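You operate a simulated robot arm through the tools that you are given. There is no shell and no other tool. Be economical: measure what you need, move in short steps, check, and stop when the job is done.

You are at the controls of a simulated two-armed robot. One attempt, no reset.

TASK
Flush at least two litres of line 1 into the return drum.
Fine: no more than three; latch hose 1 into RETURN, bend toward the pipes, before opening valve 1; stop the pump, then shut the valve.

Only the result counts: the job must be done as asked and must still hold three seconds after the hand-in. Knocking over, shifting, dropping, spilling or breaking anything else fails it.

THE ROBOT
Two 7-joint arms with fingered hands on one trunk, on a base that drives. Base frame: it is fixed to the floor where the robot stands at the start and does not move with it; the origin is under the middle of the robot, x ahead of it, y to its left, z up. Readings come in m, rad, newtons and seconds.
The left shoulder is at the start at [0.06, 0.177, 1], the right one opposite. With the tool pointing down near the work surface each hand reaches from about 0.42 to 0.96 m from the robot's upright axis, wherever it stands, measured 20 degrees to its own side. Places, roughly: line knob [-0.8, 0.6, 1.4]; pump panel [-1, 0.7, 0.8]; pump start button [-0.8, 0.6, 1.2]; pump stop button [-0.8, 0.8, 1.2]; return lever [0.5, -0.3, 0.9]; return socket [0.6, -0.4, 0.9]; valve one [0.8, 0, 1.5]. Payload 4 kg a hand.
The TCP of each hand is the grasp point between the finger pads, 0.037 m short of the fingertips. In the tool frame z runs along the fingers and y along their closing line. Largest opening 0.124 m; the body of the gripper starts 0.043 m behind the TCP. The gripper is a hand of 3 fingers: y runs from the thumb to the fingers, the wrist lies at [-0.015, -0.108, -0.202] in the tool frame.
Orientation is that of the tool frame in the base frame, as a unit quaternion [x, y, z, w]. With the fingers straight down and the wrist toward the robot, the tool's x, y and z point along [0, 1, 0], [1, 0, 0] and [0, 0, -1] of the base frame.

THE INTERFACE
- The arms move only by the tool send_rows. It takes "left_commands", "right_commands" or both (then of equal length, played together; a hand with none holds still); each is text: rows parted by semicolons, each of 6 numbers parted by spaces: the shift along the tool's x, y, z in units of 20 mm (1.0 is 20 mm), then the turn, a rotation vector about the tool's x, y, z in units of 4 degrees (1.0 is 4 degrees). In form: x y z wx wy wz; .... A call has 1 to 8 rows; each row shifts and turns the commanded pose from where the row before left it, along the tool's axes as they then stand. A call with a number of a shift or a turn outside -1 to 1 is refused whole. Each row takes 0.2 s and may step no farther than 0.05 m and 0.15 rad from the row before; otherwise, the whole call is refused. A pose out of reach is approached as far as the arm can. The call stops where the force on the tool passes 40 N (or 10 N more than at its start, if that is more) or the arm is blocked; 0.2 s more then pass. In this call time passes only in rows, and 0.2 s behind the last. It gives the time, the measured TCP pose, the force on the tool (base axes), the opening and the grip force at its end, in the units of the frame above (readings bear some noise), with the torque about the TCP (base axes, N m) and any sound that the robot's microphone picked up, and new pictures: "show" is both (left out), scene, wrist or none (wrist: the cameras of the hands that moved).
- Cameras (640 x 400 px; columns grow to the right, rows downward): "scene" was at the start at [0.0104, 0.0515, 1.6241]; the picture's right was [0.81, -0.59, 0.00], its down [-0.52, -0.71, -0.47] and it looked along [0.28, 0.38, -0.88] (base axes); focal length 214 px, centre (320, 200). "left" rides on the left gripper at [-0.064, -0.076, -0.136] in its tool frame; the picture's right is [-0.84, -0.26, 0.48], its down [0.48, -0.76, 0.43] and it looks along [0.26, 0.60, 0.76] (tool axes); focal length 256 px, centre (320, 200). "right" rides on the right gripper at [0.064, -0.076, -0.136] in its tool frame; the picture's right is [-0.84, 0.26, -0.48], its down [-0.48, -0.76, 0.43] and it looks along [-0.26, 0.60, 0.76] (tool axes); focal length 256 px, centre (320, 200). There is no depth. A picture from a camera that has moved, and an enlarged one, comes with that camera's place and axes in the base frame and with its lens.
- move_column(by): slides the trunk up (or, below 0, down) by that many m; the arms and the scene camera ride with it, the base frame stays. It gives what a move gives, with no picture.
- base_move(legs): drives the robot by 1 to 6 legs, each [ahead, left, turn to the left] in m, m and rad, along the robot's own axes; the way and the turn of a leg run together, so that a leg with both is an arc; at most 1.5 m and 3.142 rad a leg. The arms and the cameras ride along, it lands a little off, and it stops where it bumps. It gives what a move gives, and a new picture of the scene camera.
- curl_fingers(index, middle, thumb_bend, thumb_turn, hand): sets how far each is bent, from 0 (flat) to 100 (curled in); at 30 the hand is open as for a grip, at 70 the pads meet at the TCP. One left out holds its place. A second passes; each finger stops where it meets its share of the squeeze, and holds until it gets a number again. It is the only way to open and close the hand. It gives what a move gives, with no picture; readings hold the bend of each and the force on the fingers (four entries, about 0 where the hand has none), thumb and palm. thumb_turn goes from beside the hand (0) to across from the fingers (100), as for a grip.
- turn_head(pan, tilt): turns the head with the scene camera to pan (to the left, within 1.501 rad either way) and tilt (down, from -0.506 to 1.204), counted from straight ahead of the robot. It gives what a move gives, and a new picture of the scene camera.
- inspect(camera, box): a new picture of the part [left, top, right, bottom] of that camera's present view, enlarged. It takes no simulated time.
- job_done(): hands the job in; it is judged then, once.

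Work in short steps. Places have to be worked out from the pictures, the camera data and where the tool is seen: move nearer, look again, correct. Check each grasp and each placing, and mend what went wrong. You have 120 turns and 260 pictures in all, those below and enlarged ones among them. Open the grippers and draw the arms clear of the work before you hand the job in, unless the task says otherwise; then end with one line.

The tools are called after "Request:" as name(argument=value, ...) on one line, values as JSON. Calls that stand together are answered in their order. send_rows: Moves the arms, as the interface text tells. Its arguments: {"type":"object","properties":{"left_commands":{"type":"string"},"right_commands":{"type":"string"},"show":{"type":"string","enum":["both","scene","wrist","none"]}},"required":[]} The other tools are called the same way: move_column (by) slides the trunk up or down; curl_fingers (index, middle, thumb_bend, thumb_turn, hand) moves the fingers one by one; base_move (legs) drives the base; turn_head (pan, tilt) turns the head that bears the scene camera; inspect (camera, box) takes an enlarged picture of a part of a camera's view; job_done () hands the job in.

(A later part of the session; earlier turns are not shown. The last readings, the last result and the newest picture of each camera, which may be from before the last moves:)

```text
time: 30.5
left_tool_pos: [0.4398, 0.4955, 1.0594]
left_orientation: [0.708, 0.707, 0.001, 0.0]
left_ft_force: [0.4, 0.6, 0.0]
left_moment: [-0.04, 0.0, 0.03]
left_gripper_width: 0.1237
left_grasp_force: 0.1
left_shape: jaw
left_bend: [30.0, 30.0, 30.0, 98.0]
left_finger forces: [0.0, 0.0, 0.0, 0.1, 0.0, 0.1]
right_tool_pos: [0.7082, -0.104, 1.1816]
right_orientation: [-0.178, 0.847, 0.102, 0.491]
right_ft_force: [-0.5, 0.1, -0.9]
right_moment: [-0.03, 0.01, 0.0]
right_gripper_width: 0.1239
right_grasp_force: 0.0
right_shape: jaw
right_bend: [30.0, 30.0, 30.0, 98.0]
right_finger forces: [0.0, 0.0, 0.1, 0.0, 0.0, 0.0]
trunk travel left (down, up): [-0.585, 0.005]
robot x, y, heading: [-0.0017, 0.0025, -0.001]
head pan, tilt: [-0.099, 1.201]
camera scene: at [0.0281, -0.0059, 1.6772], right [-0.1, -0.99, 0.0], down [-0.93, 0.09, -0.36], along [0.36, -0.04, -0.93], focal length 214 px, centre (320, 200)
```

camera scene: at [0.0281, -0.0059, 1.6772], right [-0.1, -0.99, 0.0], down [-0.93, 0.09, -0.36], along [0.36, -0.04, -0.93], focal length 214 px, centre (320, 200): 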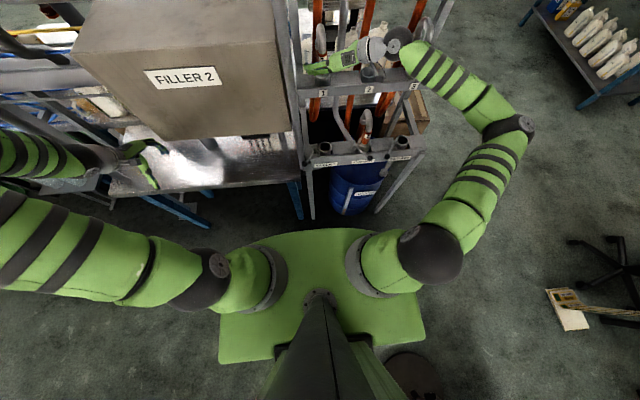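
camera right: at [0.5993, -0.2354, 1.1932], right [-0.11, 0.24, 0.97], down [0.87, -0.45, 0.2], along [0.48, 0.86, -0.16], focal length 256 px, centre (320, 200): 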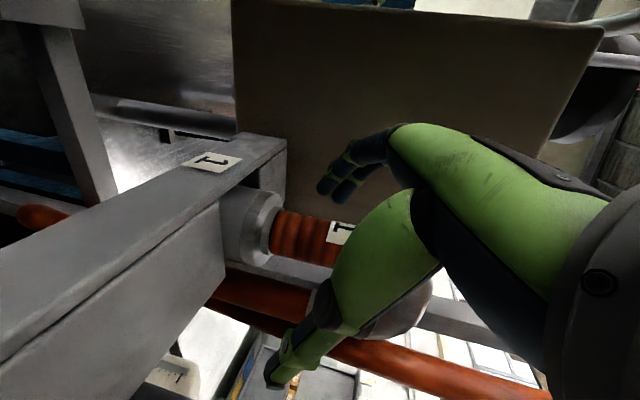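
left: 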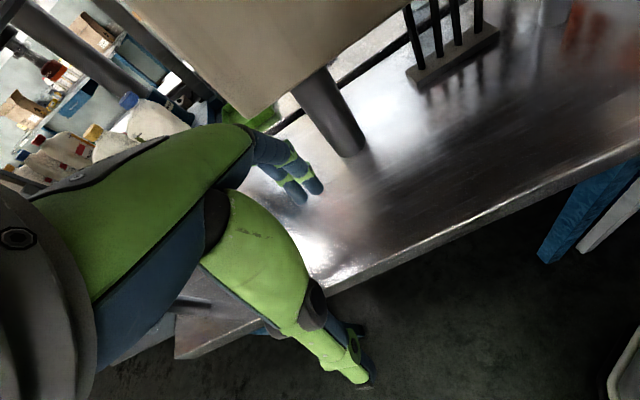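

Base has clear floor ahead; but the left hand is close to the FILLER 2 box. Pull the left hand back 0.1 m and the right hand out 0.06 m, then drive 0.08 ahead.

Request:
send_rows(right_commands="0 0 -0.6 0 0 0;0 0 -0.6 0 0 0;0 0 -0.6 0 0 0;0 0 -0.6 0 0 0;0 0 -0.6 0 0 0;0 0 0 0 0 0;0 0 0 0 0 0", left_commands="0 -1 0 0 0 0;0 -1 0 0 0 0;0 -1 0 0 0 0;0 -1 0 0 0 0;0 -1 0 0 0 0;0 -1 0 0 0 0;0 -1 0 0 0 0", show="none")

Request:
base_move(legs=[[0.08, 0.0, 0.0]])

```text
time: 32.1
left_tool_pos: [0.3008, 0.497, 1.0621]
left_orientation: [0.707, 0.707, 0.001, 0.0]
left_ft_force: [-0.4, -0.5, -0.8]
left_moment: [0.0, -0.02, 0.0]
left_gripper_width: 0.1235
left_grasp_force: 0.1
left_shape: jaw
left_bend: [30.0, 30.0, 30.0, 98.0]
left_finger forces: [0.0, 0.1, 0.1, 0.1, 0.0, 0.0]
right_tool_pos: [0.6593, -0.126, 1.2123]
right_orientation: [-0.179, 0.846, 0.103, 0.491]
right_ft_force: [0.3, 0.4, 0.5]
right_moment: [0.04, -0.01, 0.0]
right_gripper_width: 0.1234
right_grasp_force: 0.0
right_shape: jaw
right_bend: [30.0, 30.0, 30.0, 98.0]
right_finger forces: [0.0, 0.0, 0.0, 0.0, 0.0, 0.0]
trunk travel left (down, up): [-0.585, 0.005]
robot x, y, heading: [-0.0064, -0.0028, -0.0]
head pan, tilt: [-0.099, 1.201]
```

```text
time: 33.1
left_tool_pos: [0.3831, 0.4963, 1.0608]
left_orientation: [0.707, 0.707, -0.002, -0.001]
left_ft_force: [-0.2, 0.1, -0.3]
left_moment: [0.02, 0.03, 0.01]
left_gripper_width: 0.1238
left_grasp_force: 0.0
left_shape: jaw
left_bend: [30.0, 30.0, 30.0, 98.0]
left_finger forces: [0.0, 0.0, 0.0, 0.0, 0.0, 0.1]
right_tool_pos: [0.7416, -0.1247, 1.2113]
right_orientation: [-0.18, 0.846, 0.104, 0.491]
right_ft_force: [-1.1, -0.7, 1.0]
right_moment: [0.02, 0.03, 0.07]
right_gripper_width: 0.1239
right_grasp_force: 0.0
right_shape: jaw
right_bend: [30.0, 30.0, 30.0, 98.0]
right_finger forces: [1.2, 0.1, 0.1, 0.0, 0.1, 0.0]
trunk travel left (down, up): [-0.585, 0.005]
robot x, y, heading: [0.0832, -0.0009, -0.0]
head pan, tilt: [-0.099, 1.201]
camera scene: at [0.1102, -0.0059, 1.6771], right [-0.1, -1.0, 0.0], down [-0.93, 0.09, -0.36], along [0.36, -0.04, -0.93], focal length 214 px, centre (320, 200)
```

scene: 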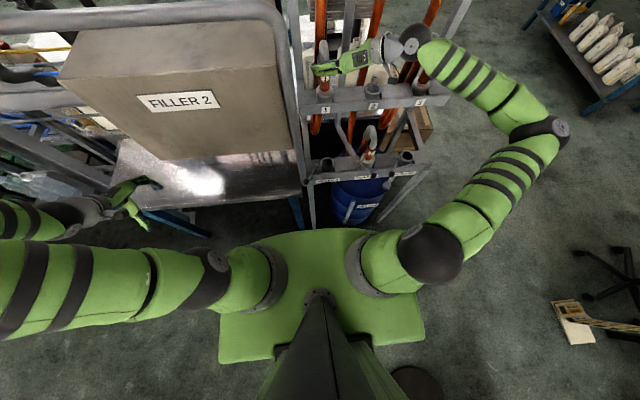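

The index finger touches the hose lightly; the hose lies 0.04 m to the finger side. Shift along +y tool to centre it.

Request:
send_rows(right_commands="0.3 0.7 0 0 0 0;0.3 0.7 0.1 0 0 0;0.3 0.7 0.2 0 0 0", show="wrist")

Request:
inspect(camera="scene", box=[280, 20, 440, 140])

```text
time: 33.9
left_tool_pos: [0.3807, 0.4973, 1.0609]
left_orientation: [0.707, 0.707, 0.001, -0.001]
left_ft_force: [-0.4, 0.3, 0.1]
left_moment: [0.0, 0.01, 0.01]
left_gripper_width: 0.1234
left_grasp_force: 0.1
left_shape: jaw
left_bend: [30.0, 30.0, 30.0, 98.0]
left_finger forces: [0.0, 0.0, 0.0, 0.0, 0.0, 0.0]
right_tool_pos: [0.7212, -0.0881, 1.1928]
right_orientation: [-0.179, 0.846, 0.105, 0.491]
right_ft_force: [1.2, -1.0, -0.1]
right_moment: [-0.02, 0.03, 0.02]
right_gripper_width: 0.1235
right_grasp_force: 0.1
right_shape: jaw
right_bend: [30.0, 30.0, 30.0, 98.0]
right_finger forces: [0.0, 0.0, 0.0, 0.0, 0.0, 0.0]
trunk travel left (down, up): [-0.585, 0.005]
robot x, y, heading: [0.08, 0.0007, -0.004]
head pan, tilt: [-0.099, 1.201]
camera right: at [0.6128, -0.2189, 1.2053], right [-0.11, 0.23, 0.97], down [0.87, -0.44, 0.2], along [0.48, 0.86, -0.16], focal length 256 px, centre (320, 200)
```

right: 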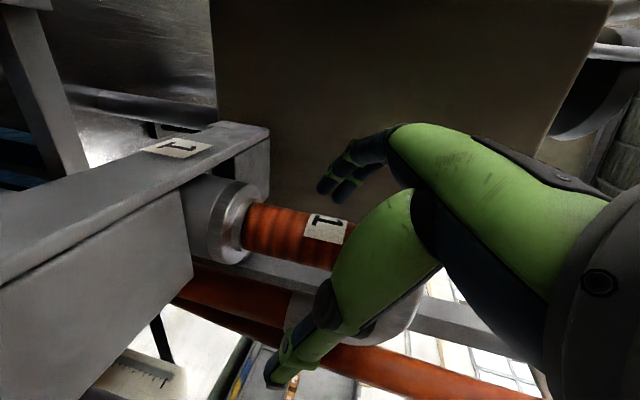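

```text
3.33 times, centred on (360, 80) of scene
camera zoom: at [0.1084, -0.0056, 1.6772], right [-0.1, -1.0, 0.0], down [-0.93, 0.09, -0.36], along [0.36, -0.04, -0.93], focal length 715 px, centre (187, 600)
```

zoom: 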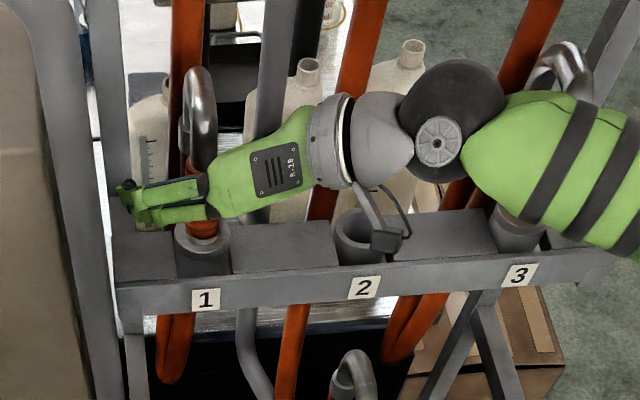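

Hose is centred in the hand. Close the fingers.

Request:
curl_fingers(hand="right", index=70, middle=70, thumb_bend=70)

Request:
inspect(camera="right", box=[160, 100, 480, 400])

```text
time: 34.9
left_tool_pos: [0.3815, 0.4956, 1.0623]
left_orientation: [0.707, 0.707, 0.0, 0.0]
left_ft_force: [0.2, -0.3, 0.1]
left_moment: [0.02, 0.0, -0.03]
left_gripper_width: 0.1237
left_grasp_force: 0.0
left_shape: jaw
left_bend: [30.0, 30.0, 30.0, 98.0]
left_finger forces: [0.0, 0.0, 0.0, 0.0, 0.0, 0.0]
right_tool_pos: [0.7207, -0.0874, 1.1937]
right_orientation: [-0.179, 0.846, 0.104, 0.491]
right_ft_force: [4.1, -2.4, 9.8]
right_moment: [0.17, -0.04, -0.03]
right_gripper_width: 0.0275
right_grasp_force: 17.8
right_shape: fingers
right_bend: [62.0, 69.0, 65.0, 99.0]
right_finger forces: [14.3, 1.2, 0.0, 0.0, 20.0, 0.0]
trunk travel left (down, up): [-0.585, 0.005]
robot x, y, heading: [0.0801, -0.0007, -0.001]
head pan, tilt: [-0.099, 1.201]
```

```text
1.33 times, centred on (320, 250) of right
camera zoom: at [0.6129, -0.2193, 1.206], right [-0.11, 0.23, 0.97], down [0.87, -0.44, 0.2], along [0.48, 0.86, -0.16], focal length 341 px, centre (320, 133)
```

zoom: 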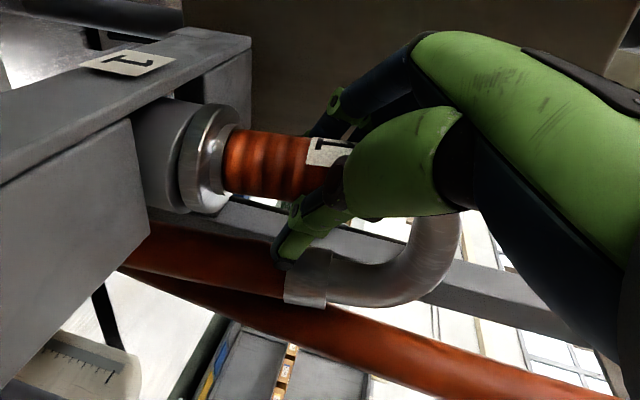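

Gripped (18 N). Tighten the curl target a little, then lift straight up 20–40 mm slowly.

Request:
curl_fingers(hand="right", index=85, middle=85, thumb_bend=85)

Request:
send_rows(right_commands="-0.433 0 -0.25 0 0 0;-0.433 0 -0.25 0 0 0;-0.433 0 -0.25 0 0 0;-0.433 0 -0.25 0 0 0", show="wrist")

```text
time: 35.9
left_tool_pos: [0.3816, 0.4966, 1.0622]
left_orientation: [0.707, 0.707, 0.0, -0.001]
left_ft_force: [0.1, 0.2, 0.6]
left_moment: [-0.01, 0.01, -0.04]
left_gripper_width: 0.1243
left_grasp_force: 0.0
left_shape: jaw
left_bend: [30.0, 30.0, 30.0, 98.0]
left_finger forces: [0.0, 0.0, 0.0, 0.1, 0.1, 0.0]
right_tool_pos: [0.7213, -0.0888, 1.1936]
right_orientation: [-0.179, 0.846, 0.105, 0.491]
right_ft_force: [5.4, -9.0, 8.1]
right_moment: [-0.35, 0.02, 0.01]
right_gripper_width: 0.0173
right_grasp_force: 39.5
right_shape: fingers
right_bend: [60.0, 76.0, 62.0, 98.0]
right_finger forces: [17.0, 20.6, 0.0, 0.0, 41.0, 0.0]
trunk travel left (down, up): [-0.585, 0.005]
robot x, y, heading: [0.0811, 0.0011, -0.001]
head pan, tilt: [-0.099, 1.201]
```

```text
time: 36.9
left_tool_pos: [0.382, 0.4965, 1.0623]
left_orientation: [0.707, 0.707, 0.001, -0.001]
left_ft_force: [0.2, 0.4, 0.3]
left_moment: [0.01, 0.01, 0.01]
left_gripper_width: 0.1238
left_grasp_force: 0.0
left_shape: jaw
left_bend: [30.0, 30.0, 30.0, 98.0]
left_finger forces: [0.0, 0.1, 0.0, 0.0, 0.1, 0.0]
right_tool_pos: [0.7201, -0.0886, 1.2328]
right_orientation: [-0.179, 0.847, 0.104, 0.489]
right_ft_force: [0.3, -1.6, -4.0]
right_moment: [-0.29, 0.09, 0.02]
right_gripper_width: 0.015
right_grasp_force: 34.5
right_shape: fingers
right_bend: [60.0, 77.0, 63.0, 96.0]
right_finger forces: [18.3, 17.6, 0.0, 0.0, 33.6, 0.0]
trunk travel left (down, up): [-0.585, 0.005]
robot x, y, heading: [0.0815, 0.0007, -0.0]
head pan, tilt: [-0.099, 1.201]
camera right: at [0.6126, -0.2191, 1.2453], right [-0.11, 0.23, 0.97], down [0.87, -0.44, 0.2], along [0.48, 0.87, -0.16], focal length 256 px, centre (320, 200)
```

right: 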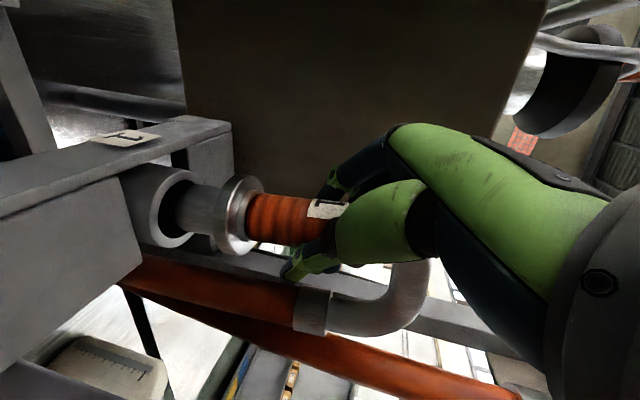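

The spigot slides out of the parking collar in the grip. Lift 50 mm more.

Request:
send_rows(right_commands="-0.433 0 -0.25 0 0 0;-0.433 0 -0.25 0 0 0;-0.433 0 -0.25 0 0 0;-0.433 0 -0.25 0 0 0;-0.433 0 -0.25 0 0 0;-0.433 0 -0.25 0 0 0", show="both")

```text
time: 38.3
left_tool_pos: [0.3819, 0.497, 1.0623]
left_orientation: [0.707, 0.707, 0.0, 0.0]
left_ft_force: [-0.3, -0.2, -0.7]
left_moment: [0.02, 0.02, -0.02]
left_gripper_width: 0.1238
left_grasp_force: 0.0
left_shape: jaw
left_bend: [30.0, 30.0, 30.0, 98.0]
left_finger forces: [0.0, 0.0, 0.0, 0.0, 0.0, 0.0]
right_tool_pos: [0.7204, -0.0873, 1.2927]
right_orientation: [-0.18, 0.846, 0.104, 0.49]
right_ft_force: [0.1, 0.8, -5.1]
right_moment: [-0.06, -0.04, -0.01]
right_gripper_width: 0.0143
right_grasp_force: 34.4
right_shape: fingers
right_bend: [59.0, 78.0, 63.0, 95.0]
right_finger forces: [20.6, 15.5, 0.0, 0.0, 32.4, 0.0]
trunk travel left (down, up): [-0.585, 0.005]
robot x, y, heading: [0.0823, -0.0035, -0.005]
head pan, tilt: [-0.099, 1.201]
camera scene: at [0.1085, -0.0059, 1.6771], right [-0.1, -1.0, 0.0], down [-0.93, 0.09, -0.36], along [0.36, -0.04, -0.93], focal length 214 px, centre (320, 200)
camera right: at [0.6119, -0.2193, 1.3057], right [-0.11, 0.23, 0.97], down [0.87, -0.44, 0.2], along [0.48, 0.86, -0.16], focal length 256 px, centre (320, 200)
```

scene: 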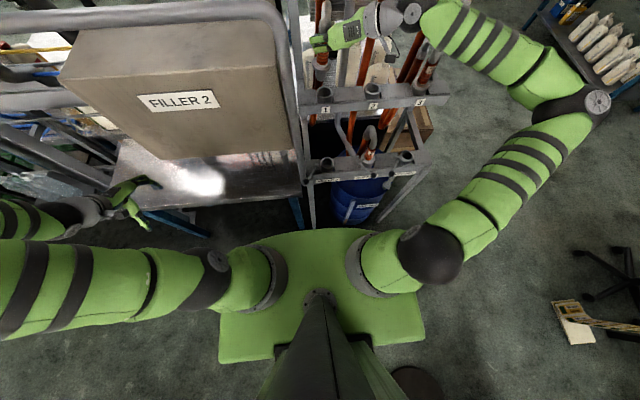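
right: 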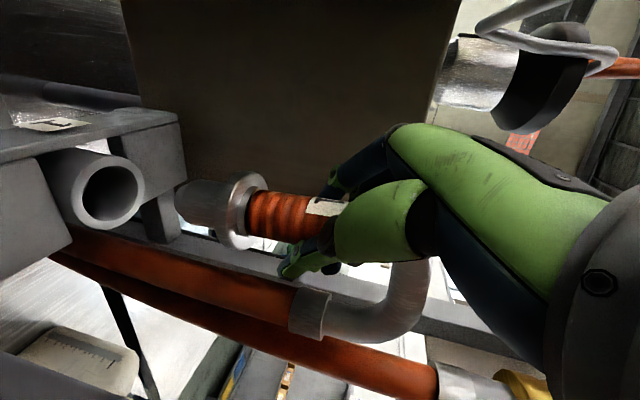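

Spigot is fully out. Lift 20 mm more and carry diagonally toward RETURN at constant orientation.

Request:
send_rows(right_commands="-0.866 0 -0.5 0 0 0;0.486 -0.896 -0.843 0 0 0;0.486 -0.896 -0.843 0 0 0;0.486 -0.896 -0.843 0 0 0;0.486 -0.896 -0.843 0 0 0;0.486 -0.896 -0.843 0 0 0;0.486 -0.896 -0.843 0 0 0;0.486 -0.896 -0.843 0 0 0", show="scene")

Request:
send_rows(right_commands="0.486 -0.896 -0.843 0 0 0;0.486 -0.896 -0.843 0 0 0;0.486 -0.896 -0.843 0 0 0;0.486 -0.896 -0.843 0 0 0;0.486 -0.896 -0.843 0 0 0;0.486 -0.896 -0.843 0 0 0;0.486 -0.896 -0.843 0 0 0", show="both")

```text
time: 40.1
left_tool_pos: [0.3815, 0.4965, 1.0619]
left_orientation: [0.707, 0.707, -0.001, 0.0]
left_ft_force: [0.6, 0.2, -0.5]
left_moment: [0.01, 0.0, 0.01]
left_gripper_width: 0.1237
left_grasp_force: 0.0
left_shape: jaw
left_bend: [30.0, 30.0, 30.0, 98.0]
left_finger forces: [0.0, 0.0, 0.1, 0.0, 0.0, 0.1]
right_tool_pos: [0.6454, -0.2574, 1.3136]
right_orientation: [-0.18, 0.846, 0.105, 0.491]
right_ft_force: [-0.6, 0.4, -5.4]
right_moment: [-0.08, -0.03, 0.02]
right_gripper_width: 0.0142
right_grasp_force: 34.3
right_shape: fingers
right_bend: [59.0, 78.0, 63.0, 95.0]
right_finger forces: [20.5, 15.6, 0.0, 0.1, 32.3, 0.0]
trunk travel left (down, up): [-0.585, 0.005]
robot x, y, heading: [0.081, 0.0016, 0.0]
head pan, tilt: [-0.099, 1.201]
camera scene: at [0.108, -0.0067, 1.6772], right [-0.1, -1.0, 0.0], down [-0.93, 0.09, -0.36], along [0.36, -0.04, -0.93], focal length 214 px, centre (320, 200)
```

scene: 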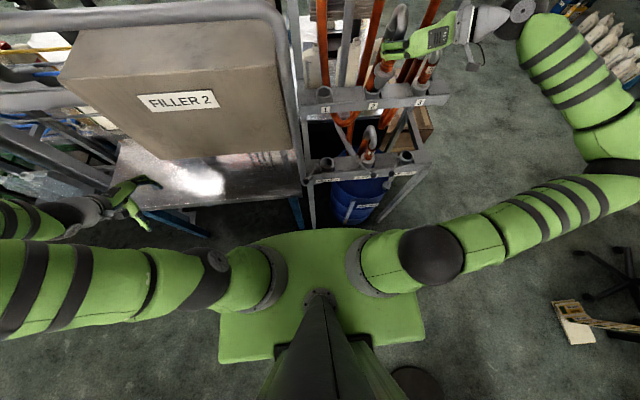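

```text
time: 41.7
left_tool_pos: [0.3816, 0.4969, 1.0628]
left_orientation: [0.707, 0.707, 0.0, 0.0]
left_ft_force: [0.2, -0.6, -0.2]
left_moment: [-0.01, 0.01, -0.05]
left_gripper_width: 0.1238
left_grasp_force: 0.1
left_shape: jaw
left_bend: [30.0, 30.0, 30.0, 98.0]
left_finger forces: [0.0, 0.0, 0.1, 0.0, 0.0, 0.0]
right_tool_pos: [0.5728, -0.4269, 1.312]
right_orientation: [-0.18, 0.846, 0.104, 0.491]
right_ft_force: [-0.1, -0.2, -4.0]
right_moment: [-0.05, 0.01, 0.01]
right_gripper_width: 0.0139
right_grasp_force: 33.8
right_shape: fingers
right_bend: [59.0, 78.0, 63.0, 95.0]
right_finger forces: [20.6, 15.6, 0.0, 0.0, 32.3, 0.0]
trunk travel left (down, up): [-0.585, 0.005]
robot x, y, heading: [0.0829, 0.0007, 0.002]
head pan, tilt: [-0.099, 1.201]
camera scene: at [0.108, -0.0068, 1.6772], right [-0.1, -1.0, 0.0], down [-0.93, 0.09, -0.36], along [0.36, -0.04, -0.93], focal length 214 px, centre (320, 200)
camera right: at [0.4648, -0.559, 1.3249], right [-0.11, 0.23, 0.97], down [0.87, -0.44, 0.2], along [0.48, 0.87, -0.16], focal length 256 px, centre (320, 200)
```

scene: 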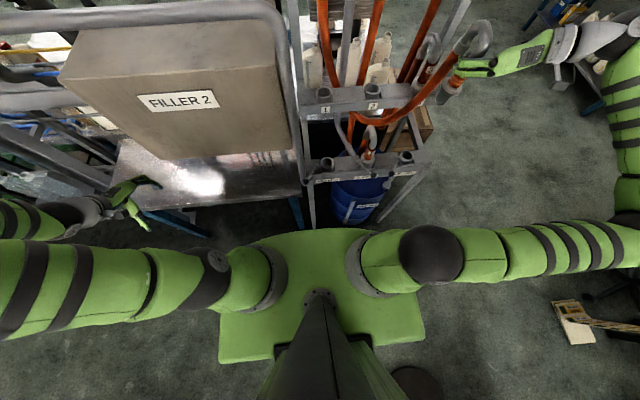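
right: 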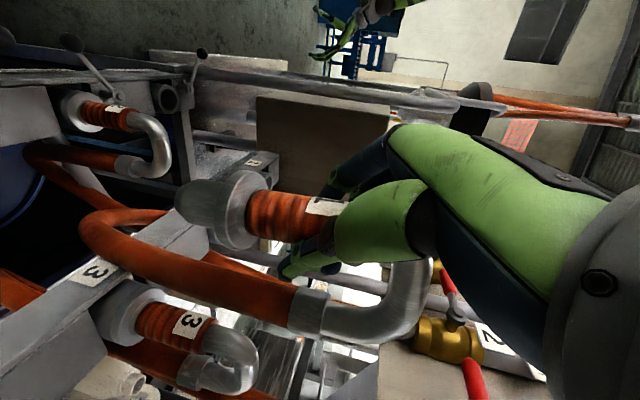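

The arm reaches above RETURN. Look closer to refine socket and spigot positions.

Request:
turn_head(pan=-0.7, tilt=0.8)

Request:
inspect(camera="scene", box=[200, 80, 440, 280])

```text
time: 42.7
left_tool_pos: [0.3831, 0.4976, 1.0615]
left_orientation: [0.706, 0.708, 0.0, 0.0]
left_ft_force: [-0.4, -0.3, 0.0]
left_moment: [0.0, 0.01, 0.0]
left_gripper_width: 0.1239
left_grasp_force: 0.1
left_shape: jaw
left_bend: [30.0, 30.0, 30.0, 98.0]
left_finger forces: [0.0, 0.0, 0.0, 0.0, 0.0, 0.0]
right_tool_pos: [0.5739, -0.4254, 1.3131]
right_orientation: [-0.18, 0.847, 0.104, 0.49]
right_ft_force: [0.3, -0.1, -4.3]
right_moment: [-0.06, -0.01, -0.03]
right_gripper_width: 0.0137
right_grasp_force: 34.1
right_shape: fingers
right_bend: [59.0, 78.0, 63.0, 95.0]
right_finger forces: [20.6, 15.5, 0.0, 0.0, 32.4, 0.0]
trunk travel left (down, up): [-0.585, 0.005]
robot x, y, heading: [0.0801, 0.0017, 0.004]
head pan, tilt: [-0.7, 0.799]
camera scene: at [0.1146, -0.0525, 1.7048], right [-0.64, -0.77, 0.0], down [-0.55, 0.46, -0.7], along [0.53, -0.45, -0.72], focal length 214 px, centre (320, 200)
```

scene: 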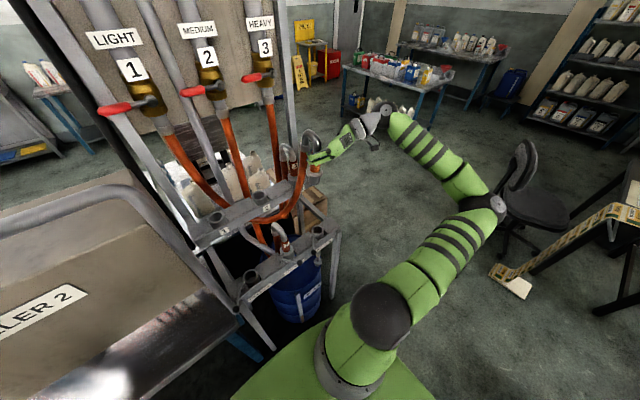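

```text
2.00 times, centred on (320, 180) of scene
camera zoom: at [0.1146, -0.0525, 1.7048], right [-0.64, -0.77, 0.0], down [-0.55, 0.46, -0.7], along [0.53, -0.45, -0.72], focal length 429 px, centre (320, 240)
```

zoom: 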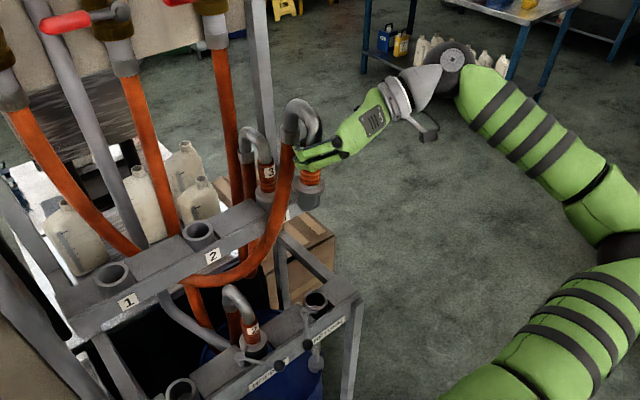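

Two-camera fix: spigot tip ≈(0.575,-0.410,1.20), socket ≈(0.570,-0.427,0.90). Lower 0.2 m then refine alignment.

Request:
send_rows(right_commands="0.866 0 0.5 0 0 0;0.866 0 0.5 0 0 0;0.866 0 0.5 0 0 0;0.866 0 0.5 0 0 0;0.866 0 0.5 0 0 0", show="none")

Request:
send_rows(right_commands="0.866 0 0.5 0 0 0;0.866 0 0.5 0 0 0;0.866 0 0.5 0 0 0;0.866 0 0.5 0 0 0;0.866 0 0.5 0 0 0", show="wrist")

Request:
inspect(camera="scene", box=[250, 140, 400, 280])

```text
time: 43.9
left_tool_pos: [0.3813, 0.4962, 1.0619]
left_orientation: [0.707, 0.708, 0.0, 0.001]
left_ft_force: [0.2, -0.5, -0.8]
left_moment: [0.03, 0.03, 0.0]
left_gripper_width: 0.1239
left_grasp_force: 0.1
left_shape: jaw
left_bend: [30.0, 30.0, 30.0, 98.0]
left_finger forces: [0.1, 0.0, 0.0, 0.1, 0.0, 0.0]
right_tool_pos: [0.5728, -0.4257, 1.2128]
right_orientation: [-0.18, 0.847, 0.102, 0.49]
right_ft_force: [-0.3, -0.6, -4.2]
right_moment: [-0.06, 0.02, 0.0]
right_gripper_width: 0.0119
right_grasp_force: 30.8
right_shape: fingers
right_bend: [59.0, 78.0, 64.0, 95.0]
right_finger forces: [19.2, 12.3, 0.0, 0.0, 30.3, 0.0]
trunk travel left (down, up): [-0.585, 0.005]
robot x, y, heading: [0.079, -0.0009, 0.0]
head pan, tilt: [-0.7, 0.799]
```

```text
time: 45.1
left_tool_pos: [0.3806, 0.4959, 1.0613]
left_orientation: [0.707, 0.707, 0.0, 0.0]
left_ft_force: [0.6, 0.3, 0.3]
left_moment: [-0.01, -0.03, 0.02]
left_gripper_width: 0.1238
left_grasp_force: 0.1
left_shape: jaw
left_bend: [30.0, 30.0, 30.0, 98.0]
left_finger forces: [0.0, 0.0, 0.1, 0.1, 0.1, 0.1]
right_tool_pos: [0.5724, -0.4257, 1.1122]
right_orientation: [-0.18, 0.847, 0.104, 0.49]
right_ft_force: [-0.5, -0.5, -4.2]
right_moment: [-0.07, -0.02, -0.02]
right_gripper_width: 0.0122
right_grasp_force: 31.0
right_shape: fingers
right_bend: [59.0, 78.0, 64.0, 95.0]
right_finger forces: [19.2, 12.4, 0.0, 0.0, 30.1, 0.1]
trunk travel left (down, up): [-0.585, 0.005]
robot x, y, heading: [0.085, 0.0047, -0.005]
head pan, tilt: [-0.7, 0.799]
camera right: at [0.4646, -0.5584, 1.1252], right [-0.11, 0.23, 0.97], down [0.87, -0.44, 0.2], along [0.48, 0.86, -0.16], focal length 256 px, centre (320, 200)
```

right: 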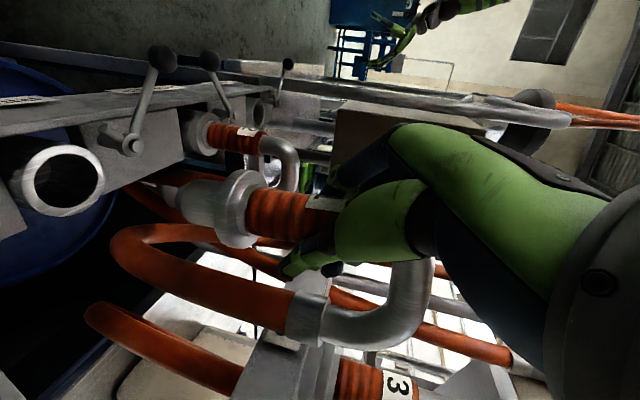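

```text
2.86 times, centred on (325, 210) of scene
camera zoom: at [0.1146, -0.0529, 1.7049], right [-0.64, -0.76, 0.0], down [-0.55, 0.46, -0.7], along [0.53, -0.45, -0.72], focal length 613 px, centre (306, 171)
```

zoom: 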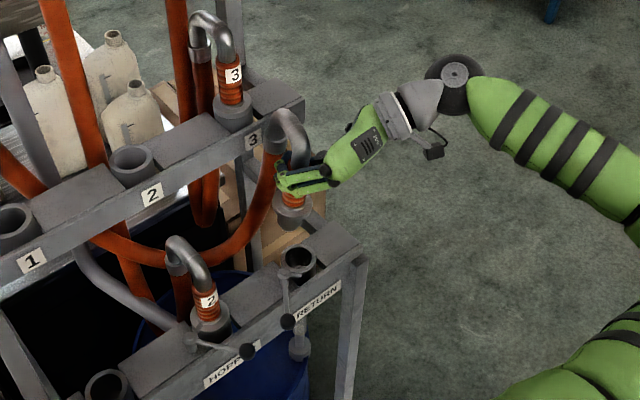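

Fix: spigot tip ≈(0.575,-0.410,0.993), socket ≈(0.571,-0.427,0.895). Zoom tightly to check whether the hose hangs tilted in the grip.

Request:
inspect(camera="scene", box=[300, 170, 350, 250])

Request:
inspect(camera="right", box=[0, 100, 320, 300])

```text
5.00 times, centred on (325, 210) of scene
camera zoom: at [0.1146, -0.0529, 1.7049], right [-0.64, -0.76, 0.0], down [-0.55, 0.46, -0.7], along [0.53, -0.45, -0.72], focal length 1072 px, centre (295, 150)
```

zoom: 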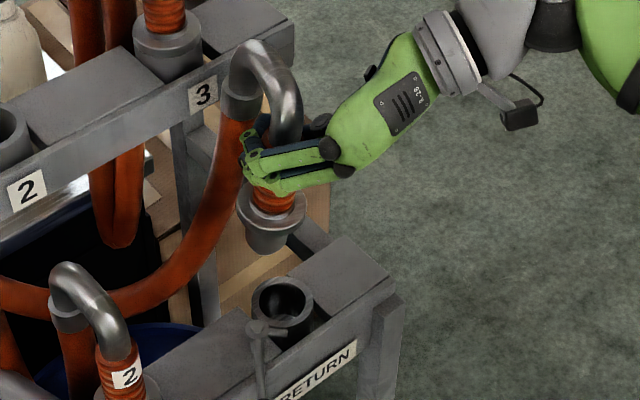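

```text
2.00 times, centred on (160, 200) of right
camera zoom: at [0.4646, -0.5584, 1.1252], right [-0.11, 0.23, 0.97], down [0.87, -0.44, 0.2], along [0.48, 0.86, -0.16], focal length 512 px, centre (640, 200)
```

zoom: 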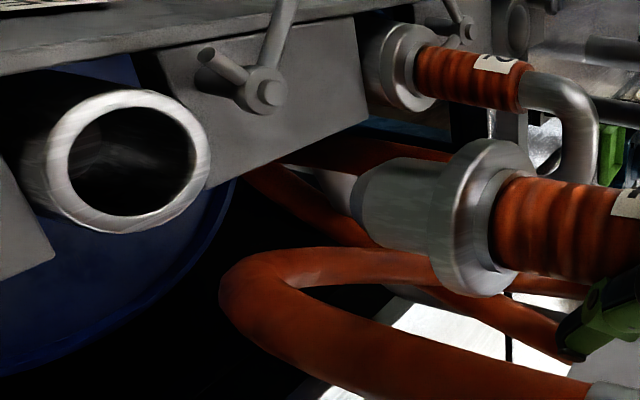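

The hose is tilted ~10° with its tip leaning forward along the hand direction. Correct by pitching the hand 10° about tool y, then re-measure.

Request:
send_rows(right_commands="0 0 0 0 0.65 0;0 0 0 0 0.65 0;0 0 0 0 0.65 0;0 0 0 0 0.65 0", show="none")

Request:
inspect(camera="scene", box=[300, 170, 350, 250])

Request:
inspect(camera="right", box=[0, 100, 320, 300])

```text
time: 46.1
left_tool_pos: [0.3801, 0.4971, 1.0623]
left_orientation: [0.707, 0.707, 0.0, 0.0]
left_ft_force: [0.1, 0.2, -0.7]
left_moment: [0.03, -0.04, -0.02]
left_gripper_width: 0.1237
left_grasp_force: 0.0
left_shape: jaw
left_bend: [30.0, 30.0, 30.0, 98.0]
left_finger forces: [0.0, 0.1, 0.0, 0.0, 0.0, 0.0]
right_tool_pos: [0.5736, -0.4271, 1.1127]
right_orientation: [-0.189, 0.887, 0.087, 0.411]
right_ft_force: [-0.4, -0.8, -4.8]
right_moment: [-0.06, -0.02, 0.0]
right_gripper_width: 0.0121
right_grasp_force: 30.7
right_shape: fingers
right_bend: [59.0, 78.0, 64.0, 95.0]
right_finger forces: [19.7, 12.1, 0.0, 0.1, 30.1, 0.0]
trunk travel left (down, up): [-0.585, 0.005]
robot x, y, heading: [0.0787, 0.0023, 0.001]
head pan, tilt: [-0.7, 0.799]
```

```text
5.00 times, centred on (325, 210) of scene
camera zoom: at [0.1146, -0.0525, 1.7049], right [-0.64, -0.76, 0.0], down [-0.55, 0.46, -0.7], along [0.53, -0.45, -0.72], focal length 1072 px, centre (295, 150)
```

zoom: 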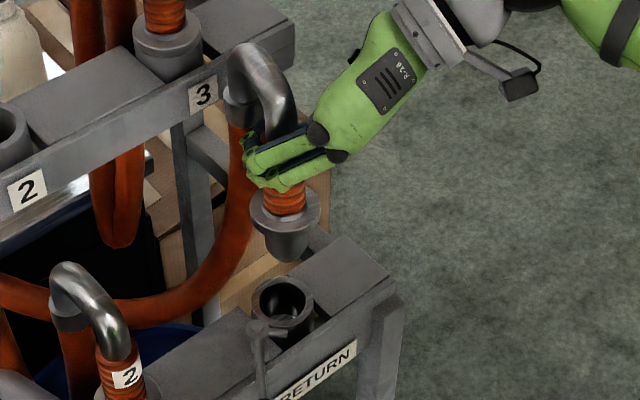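

```text
2.00 times, centred on (160, 200) of right
camera zoom: at [0.4691, -0.5566, 1.1525], right [0.05, 0.31, 0.95], down [0.9, -0.43, 0.09], along [0.44, 0.85, -0.3], focal length 512 px, centre (640, 200)
```

zoom: 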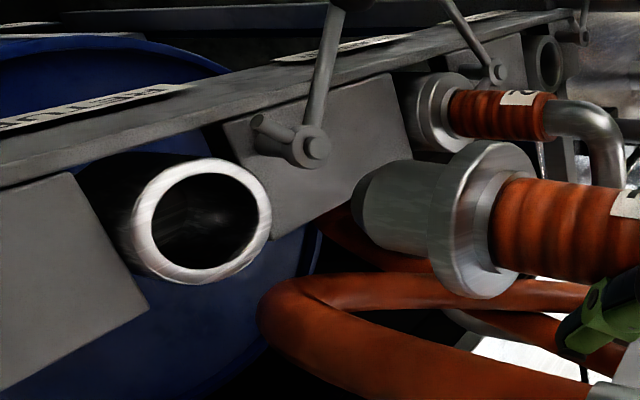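

Now vertical. Measured tip ≈(0.555,-0.418,0.989), socket ≈(0.570,-0.425,0.895). Shift (+15,-7.5) mm, lower 70 mm, re-check.

Request:
send_rows(right_commands="-0.345 -0.65 0.405 0 0 0;0.762 0 0.648 0 0 0;0.762 0 0.648 0 0 0;0.762 0 0.648 0 0 0;0.381 0 0.324 0 0 0", show="none")

Request:
inspect(camera="scene", box=[300, 170, 350, 250])

Request:
inspect(camera="right", box=[0, 100, 320, 300])

```text
time: 47.3
left_tool_pos: [0.3805, 0.4958, 1.0618]
left_orientation: [0.707, 0.707, 0.0, 0.0]
left_ft_force: [0.2, 0.1, -0.6]
left_moment: [0.02, 0.03, -0.03]
left_gripper_width: 0.1237
left_grasp_force: 0.1
left_shape: jaw
left_bend: [30.0, 30.0, 30.0, 98.0]
left_finger forces: [0.0, 0.0, 0.0, 0.1, 0.1, 0.0]
right_tool_pos: [0.5875, -0.4342, 1.0435]
right_orientation: [-0.189, 0.888, 0.087, 0.41]
right_ft_force: [-0.3, -0.8, -5.3]
right_moment: [-0.06, -0.01, -0.01]
right_gripper_width: 0.0119
right_grasp_force: 31.3
right_shape: fingers
right_bend: [59.0, 78.0, 64.0, 95.0]
right_finger forces: [19.6, 12.1, 0.1, 0.0, 30.1, 0.0]
trunk travel left (down, up): [-0.585, 0.005]
robot x, y, heading: [0.0792, 0.0022, -0.004]
head pan, tilt: [-0.7, 0.799]
```

```text
5.00 times, centred on (325, 210) of scene
camera zoom: at [0.1146, -0.0527, 1.7049], right [-0.64, -0.77, 0.0], down [-0.55, 0.46, -0.7], along [0.53, -0.45, -0.72], focal length 1072 px, centre (295, 150)
```

zoom: 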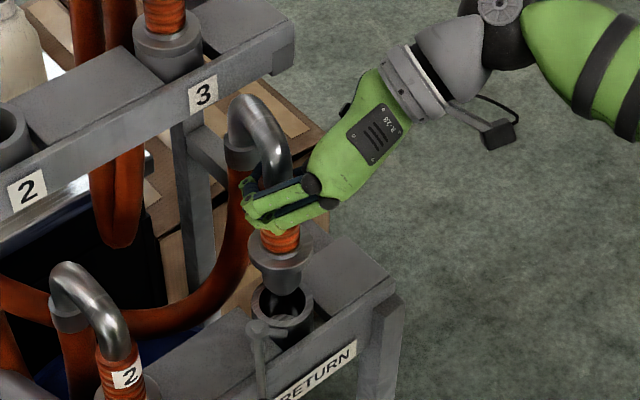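

```text
2.00 times, centred on (160, 200) of right
camera zoom: at [0.4844, -0.5643, 1.0826], right [0.05, 0.31, 0.95], down [0.9, -0.43, 0.09], along [0.44, 0.85, -0.3], focal length 512 px, centre (640, 200)
```

zoom: 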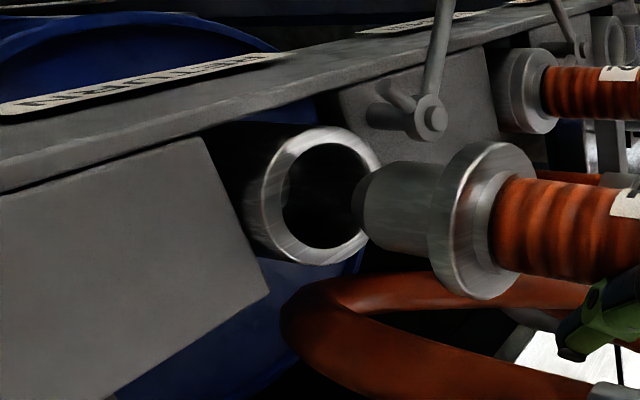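

Alignment looks right in both views; tip ~25 mm above the socket. Lower slowly into it.

Request:
send_rows(right_commands="0.381 0 0.324 0 0 0;0.381 0 0.324 0 0 0;0.381 0 0.324 0 0 0;0.381 0 0.324 0 0 0", show="none")

Request:
inspect(camera="scene", box=[300, 170, 350, 250])

Request:
inspect(camera="right", box=[0, 100, 320, 300])

```text
time: 48.3
left_tool_pos: [0.3813, 0.4961, 1.0625]
left_orientation: [0.707, 0.707, -0.001, -0.001]
left_ft_force: [-0.7, 0.3, -0.8]
left_moment: [-0.01, -0.03, 0.02]
left_gripper_width: 0.1236
left_grasp_force: 0.0
left_shape: jaw
left_bend: [30.0, 30.0, 30.0, 98.0]
left_finger forces: [0.0, 0.0, 0.0, 0.0, 0.0, 0.1]
right_tool_pos: [0.5875, -0.436, 1.0034]
right_orientation: [-0.19, 0.888, 0.087, 0.411]
right_ft_force: [1.3, -0.1, -4.1]
right_moment: [-0.03, -0.04, 0.01]
right_gripper_width: 0.0123
right_grasp_force: 30.7
right_shape: fingers
right_bend: [59.0, 78.0, 64.0, 95.0]
right_finger forces: [19.6, 11.9, 0.1, 0.0, 30.0, 0.1]
trunk travel left (down, up): [-0.585, 0.005]
robot x, y, heading: [0.0823, -0.0021, 0.001]
head pan, tilt: [-0.7, 0.799]
```

```text
5.00 times, centred on (325, 210) of scene
camera zoom: at [0.1146, -0.0528, 1.7049], right [-0.64, -0.76, 0.0], down [-0.55, 0.46, -0.7], along [0.53, -0.45, -0.72], focal length 1072 px, centre (295, 150)
```

zoom: 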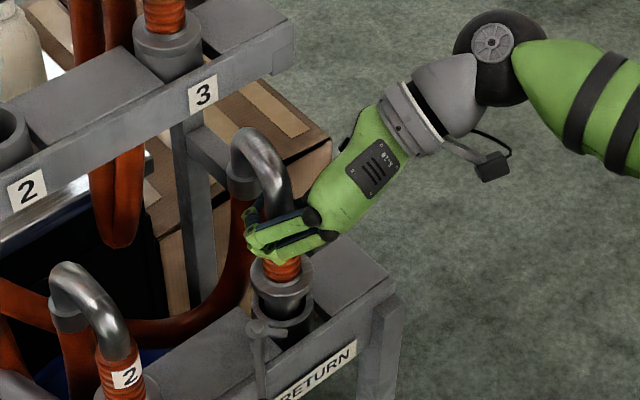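

```text
2.00 times, centred on (160, 200) of right
camera zoom: at [0.4848, -0.5657, 1.0425], right [0.05, 0.31, 0.95], down [0.9, -0.43, 0.09], along [0.44, 0.85, -0.3], focal length 512 px, centre (640, 200)
```

zoom: 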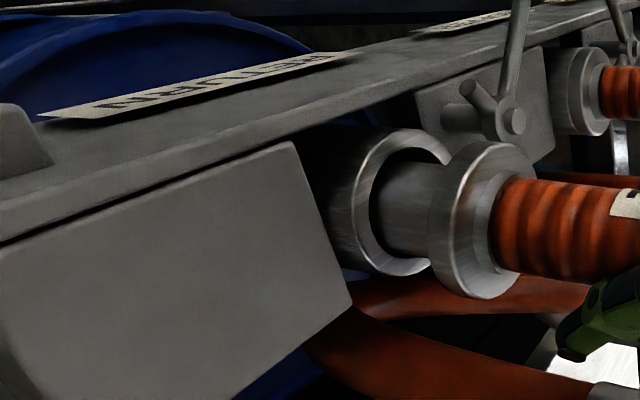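

The spigot is entering freely. Continue down until the flange seats.

Request:
send_rows(right_commands="0.381 0 0.324 0 0 0;0.381 0 0.324 0 0 0;0.381 0 0.324 0 0 0;0.381 0 0.324 0 0 0", show="none")

Request:
inspect(camera="scene", box=[290, 170, 350, 250])

Request:
inspect(camera="right", box=[0, 100, 320, 300])

```text
time: 49.3
left_tool_pos: [0.3803, 0.4974, 1.0622]
left_orientation: [0.707, 0.707, 0.0, 0.001]
left_ft_force: [0.5, 0.6, 0.6]
left_moment: [-0.02, -0.02, 0.01]
left_gripper_width: 0.1237
left_grasp_force: 0.0
left_shape: jaw
left_bend: [30.0, 30.0, 30.0, 98.0]
left_finger forces: [0.0, 0.0, 0.1, 0.1, 0.0, 0.0]
right_tool_pos: [0.5876, -0.4342, 0.9699]
right_orientation: [-0.188, 0.886, 0.086, 0.416]
right_ft_force: [0.2, -0.6, 31.9]
right_moment: [0.45, 0.34, 0.0]
right_gripper_width: 0.0099
right_grasp_force: 32.0
right_shape: fingers
right_bend: [59.0, 79.0, 64.0, 97.0]
right_finger forces: [20.6, 12.3, 0.0, 0.1, 31.7, 0.1]
trunk travel left (down, up): [-0.585, 0.005]
robot x, y, heading: [0.0785, 0.0023, 0.0]
head pan, tilt: [-0.7, 0.799]
```

```text
5.00 times, centred on (320, 210) of scene
camera zoom: at [0.1117, -0.0509, 1.7059], right [-0.64, -0.76, 0.0], down [-0.55, 0.46, -0.7], along [0.53, -0.45, -0.72], focal length 1072 px, centre (320, 150)
```

zoom: 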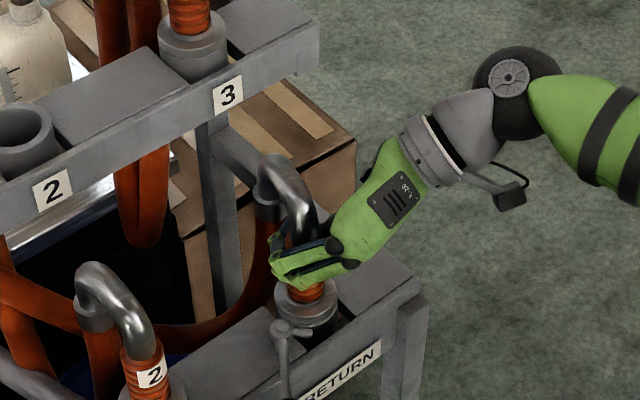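

```text
2.00 times, centred on (160, 200) of right
camera zoom: at [0.4844, -0.5639, 1.0066], right [0.05, 0.3, 0.95], down [0.9, -0.43, 0.1], along [0.44, 0.85, -0.29], focal length 512 px, centre (640, 200)
```

zoom: 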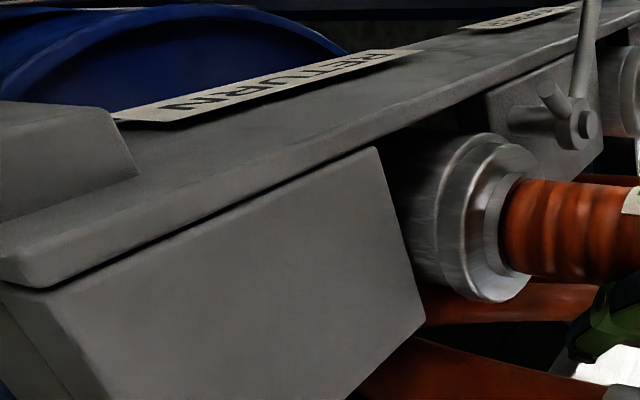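

Seated: flange down on the socket, 32 N contact, bend parallel to hose 2's. Relieve the push, then open the fingers moderately.

Request:
send_rows(right_commands="-0.23 0 -0.19 0 0 0", show="none")

Request:
curl_fingers(hand="right", index=40, middle=42, thumb_bend=36)

Request:
inspect(camera="scene", box=[290, 170, 350, 250])

Request:
inspect(camera="right", box=[100, 40, 480, 400])

```text
time: 49.7
left_tool_pos: [0.3809, 0.4978, 1.0617]
left_orientation: [0.707, 0.707, 0.0, 0.0]
left_ft_force: [-0.3, -0.2, -0.6]
left_moment: [-0.01, 0.01, -0.02]
left_gripper_width: 0.1238
left_grasp_force: 0.0
left_shape: jaw
left_bend: [30.0, 30.0, 30.0, 98.0]
left_finger forces: [0.0, 0.0, 0.0, 0.0, 0.0, 0.1]
right_tool_pos: [0.589, -0.4349, 0.9689]
right_orientation: [-0.189, 0.888, 0.087, 0.411]
right_ft_force: [2.4, 1.0, 13.4]
right_moment: [0.24, 0.14, -0.04]
right_gripper_width: 0.01
right_grasp_force: 31.3
right_shape: fingers
right_bend: [59.0, 79.0, 64.0, 97.0]
right_finger forces: [21.3, 11.3, 0.0, 0.0, 29.8, 0.1]
trunk travel left (down, up): [-0.585, 0.005]
robot x, y, heading: [0.0791, -0.003, -0.003]
head pan, tilt: [-0.7, 0.799]
```

```text
time: 50.7
left_tool_pos: [0.381, 0.4977, 1.0613]
left_orientation: [0.708, 0.707, 0.0, 0.0]
left_ft_force: [-0.3, 0.5, 0.6]
left_moment: [-0.03, 0.01, 0.01]
left_gripper_width: 0.1236
left_grasp_force: 0.2
left_shape: jaw
left_bend: [30.0, 30.0, 30.0, 98.0]
left_finger forces: [0.0, 0.1, 0.0, 0.0, 0.1, 0.0]
right_tool_pos: [0.5889, -0.4352, 0.9693]
right_orientation: [-0.188, 0.888, 0.088, 0.411]
right_ft_force: [-0.3, -0.9, 0.8]
right_moment: [0.02, 0.03, -0.02]
right_gripper_width: 0.0989
right_grasp_force: 0.1
right_shape: fingers
right_bend: [40.0, 42.0, 36.0, 97.0]
right_finger forces: [0.0, 0.1, 0.0, 0.0, 0.0, 0.0]
trunk travel left (down, up): [-0.585, 0.005]
robot x, y, heading: [0.0785, -0.0005, 0.001]
head pan, tilt: [-0.7, 0.799]
```

```text
5.00 times, centred on (320, 210) of scene
camera zoom: at [0.1143, -0.0525, 1.7049], right [-0.64, -0.76, 0.0], down [-0.55, 0.46, -0.7], along [0.53, -0.45, -0.72], focal length 1072 px, centre (320, 150)
```

zoom: 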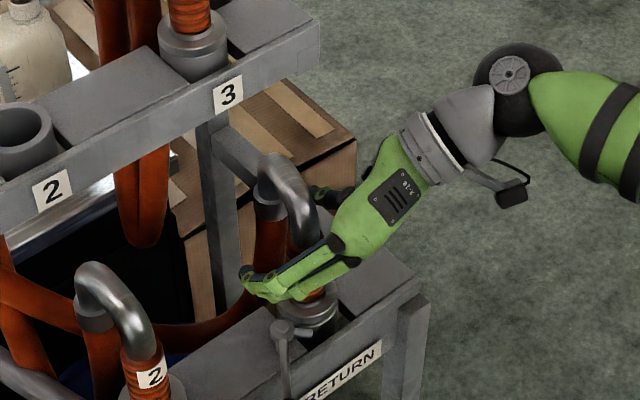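

```text
1.11 times, centred on (290, 220) of right
camera zoom: at [0.4855, -0.5652, 1.0082], right [0.05, 0.31, 0.95], down [0.9, -0.43, 0.09], along [0.44, 0.85, -0.3], focal length 284 px, centre (353, 178)
```

zoom: 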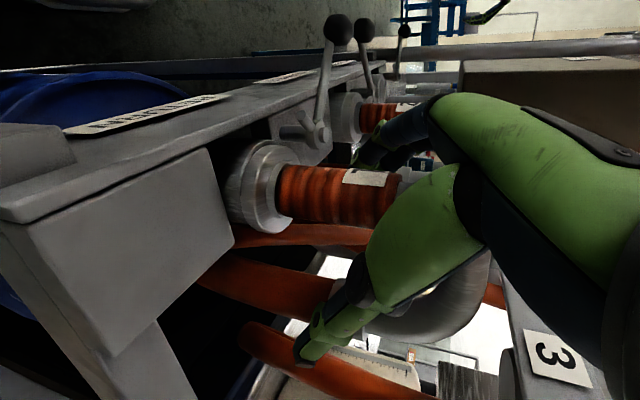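

Hand is open and the hose stands. Withdraw along the fingers by 0.14 m.

Request:
send_rows(right_commands="0 0 -1 0 0 0;0 0 -1 0 0 0;0 0 -1 0 0 0;0 0 -1 0 0 0;0 0 -1 0 0 0;0 0 -1 0 0 0;0 0 -1 0 0 0", show="wrist")

Request:
inspect(camera="scene", box=[280, 170, 360, 260])

```text
time: 52.3
left_tool_pos: [0.3816, 0.4978, 1.062]
left_orientation: [0.707, 0.707, -0.001, 0.001]
left_ft_force: [0.4, -1.1, 0.0]
left_moment: [0.02, 0.02, 0.04]
left_gripper_width: 0.1237
left_grasp_force: 0.0
left_shape: jaw
left_bend: [30.0, 30.0, 30.0, 98.0]
left_finger forces: [0.0, 0.1, 0.0, 0.0, 0.0, 0.0]
right_tool_pos: [0.4894, -0.4763, 1.0609]
right_orientation: [-0.189, 0.887, 0.088, 0.412]
right_ft_force: [0.0, -0.1, -0.3]
right_moment: [0.04, 0.02, 0.0]
right_gripper_width: 0.099
right_grasp_force: 0.0
right_shape: fingers
right_bend: [40.0, 42.0, 36.0, 97.0]
right_finger forces: [0.0, 0.1, 0.0, 0.1, 0.0, 0.0]
trunk travel left (down, up): [-0.585, 0.005]
robot x, y, heading: [0.0839, -0.0014, -0.001]
head pan, tilt: [-0.7, 0.799]
camera right: at [0.3872, -0.6065, 1.1011], right [0.05, 0.31, 0.95], down [0.9, -0.43, 0.09], along [0.44, 0.85, -0.3], focal length 256 px, centre (320, 200)
```

right: 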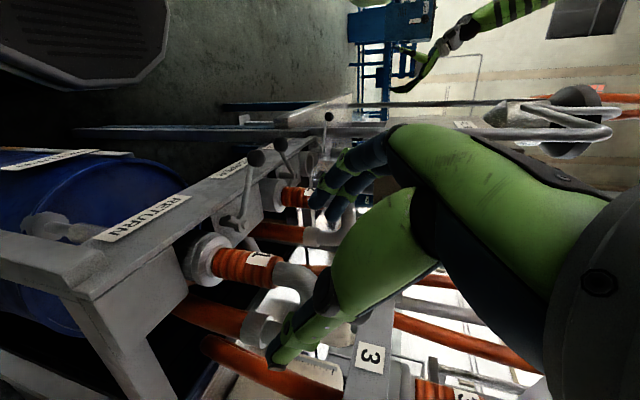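

```text
4.44 times, centred on (320, 215) of scene
camera zoom: at [0.1138, -0.0523, 1.7049], right [-0.64, -0.77, 0.0], down [-0.55, 0.46, -0.7], along [0.53, -0.45, -0.72], focal length 953 px, centre (320, 133)
```

zoom: 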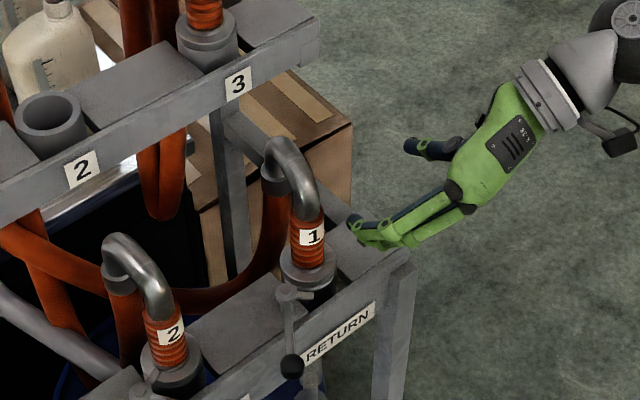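

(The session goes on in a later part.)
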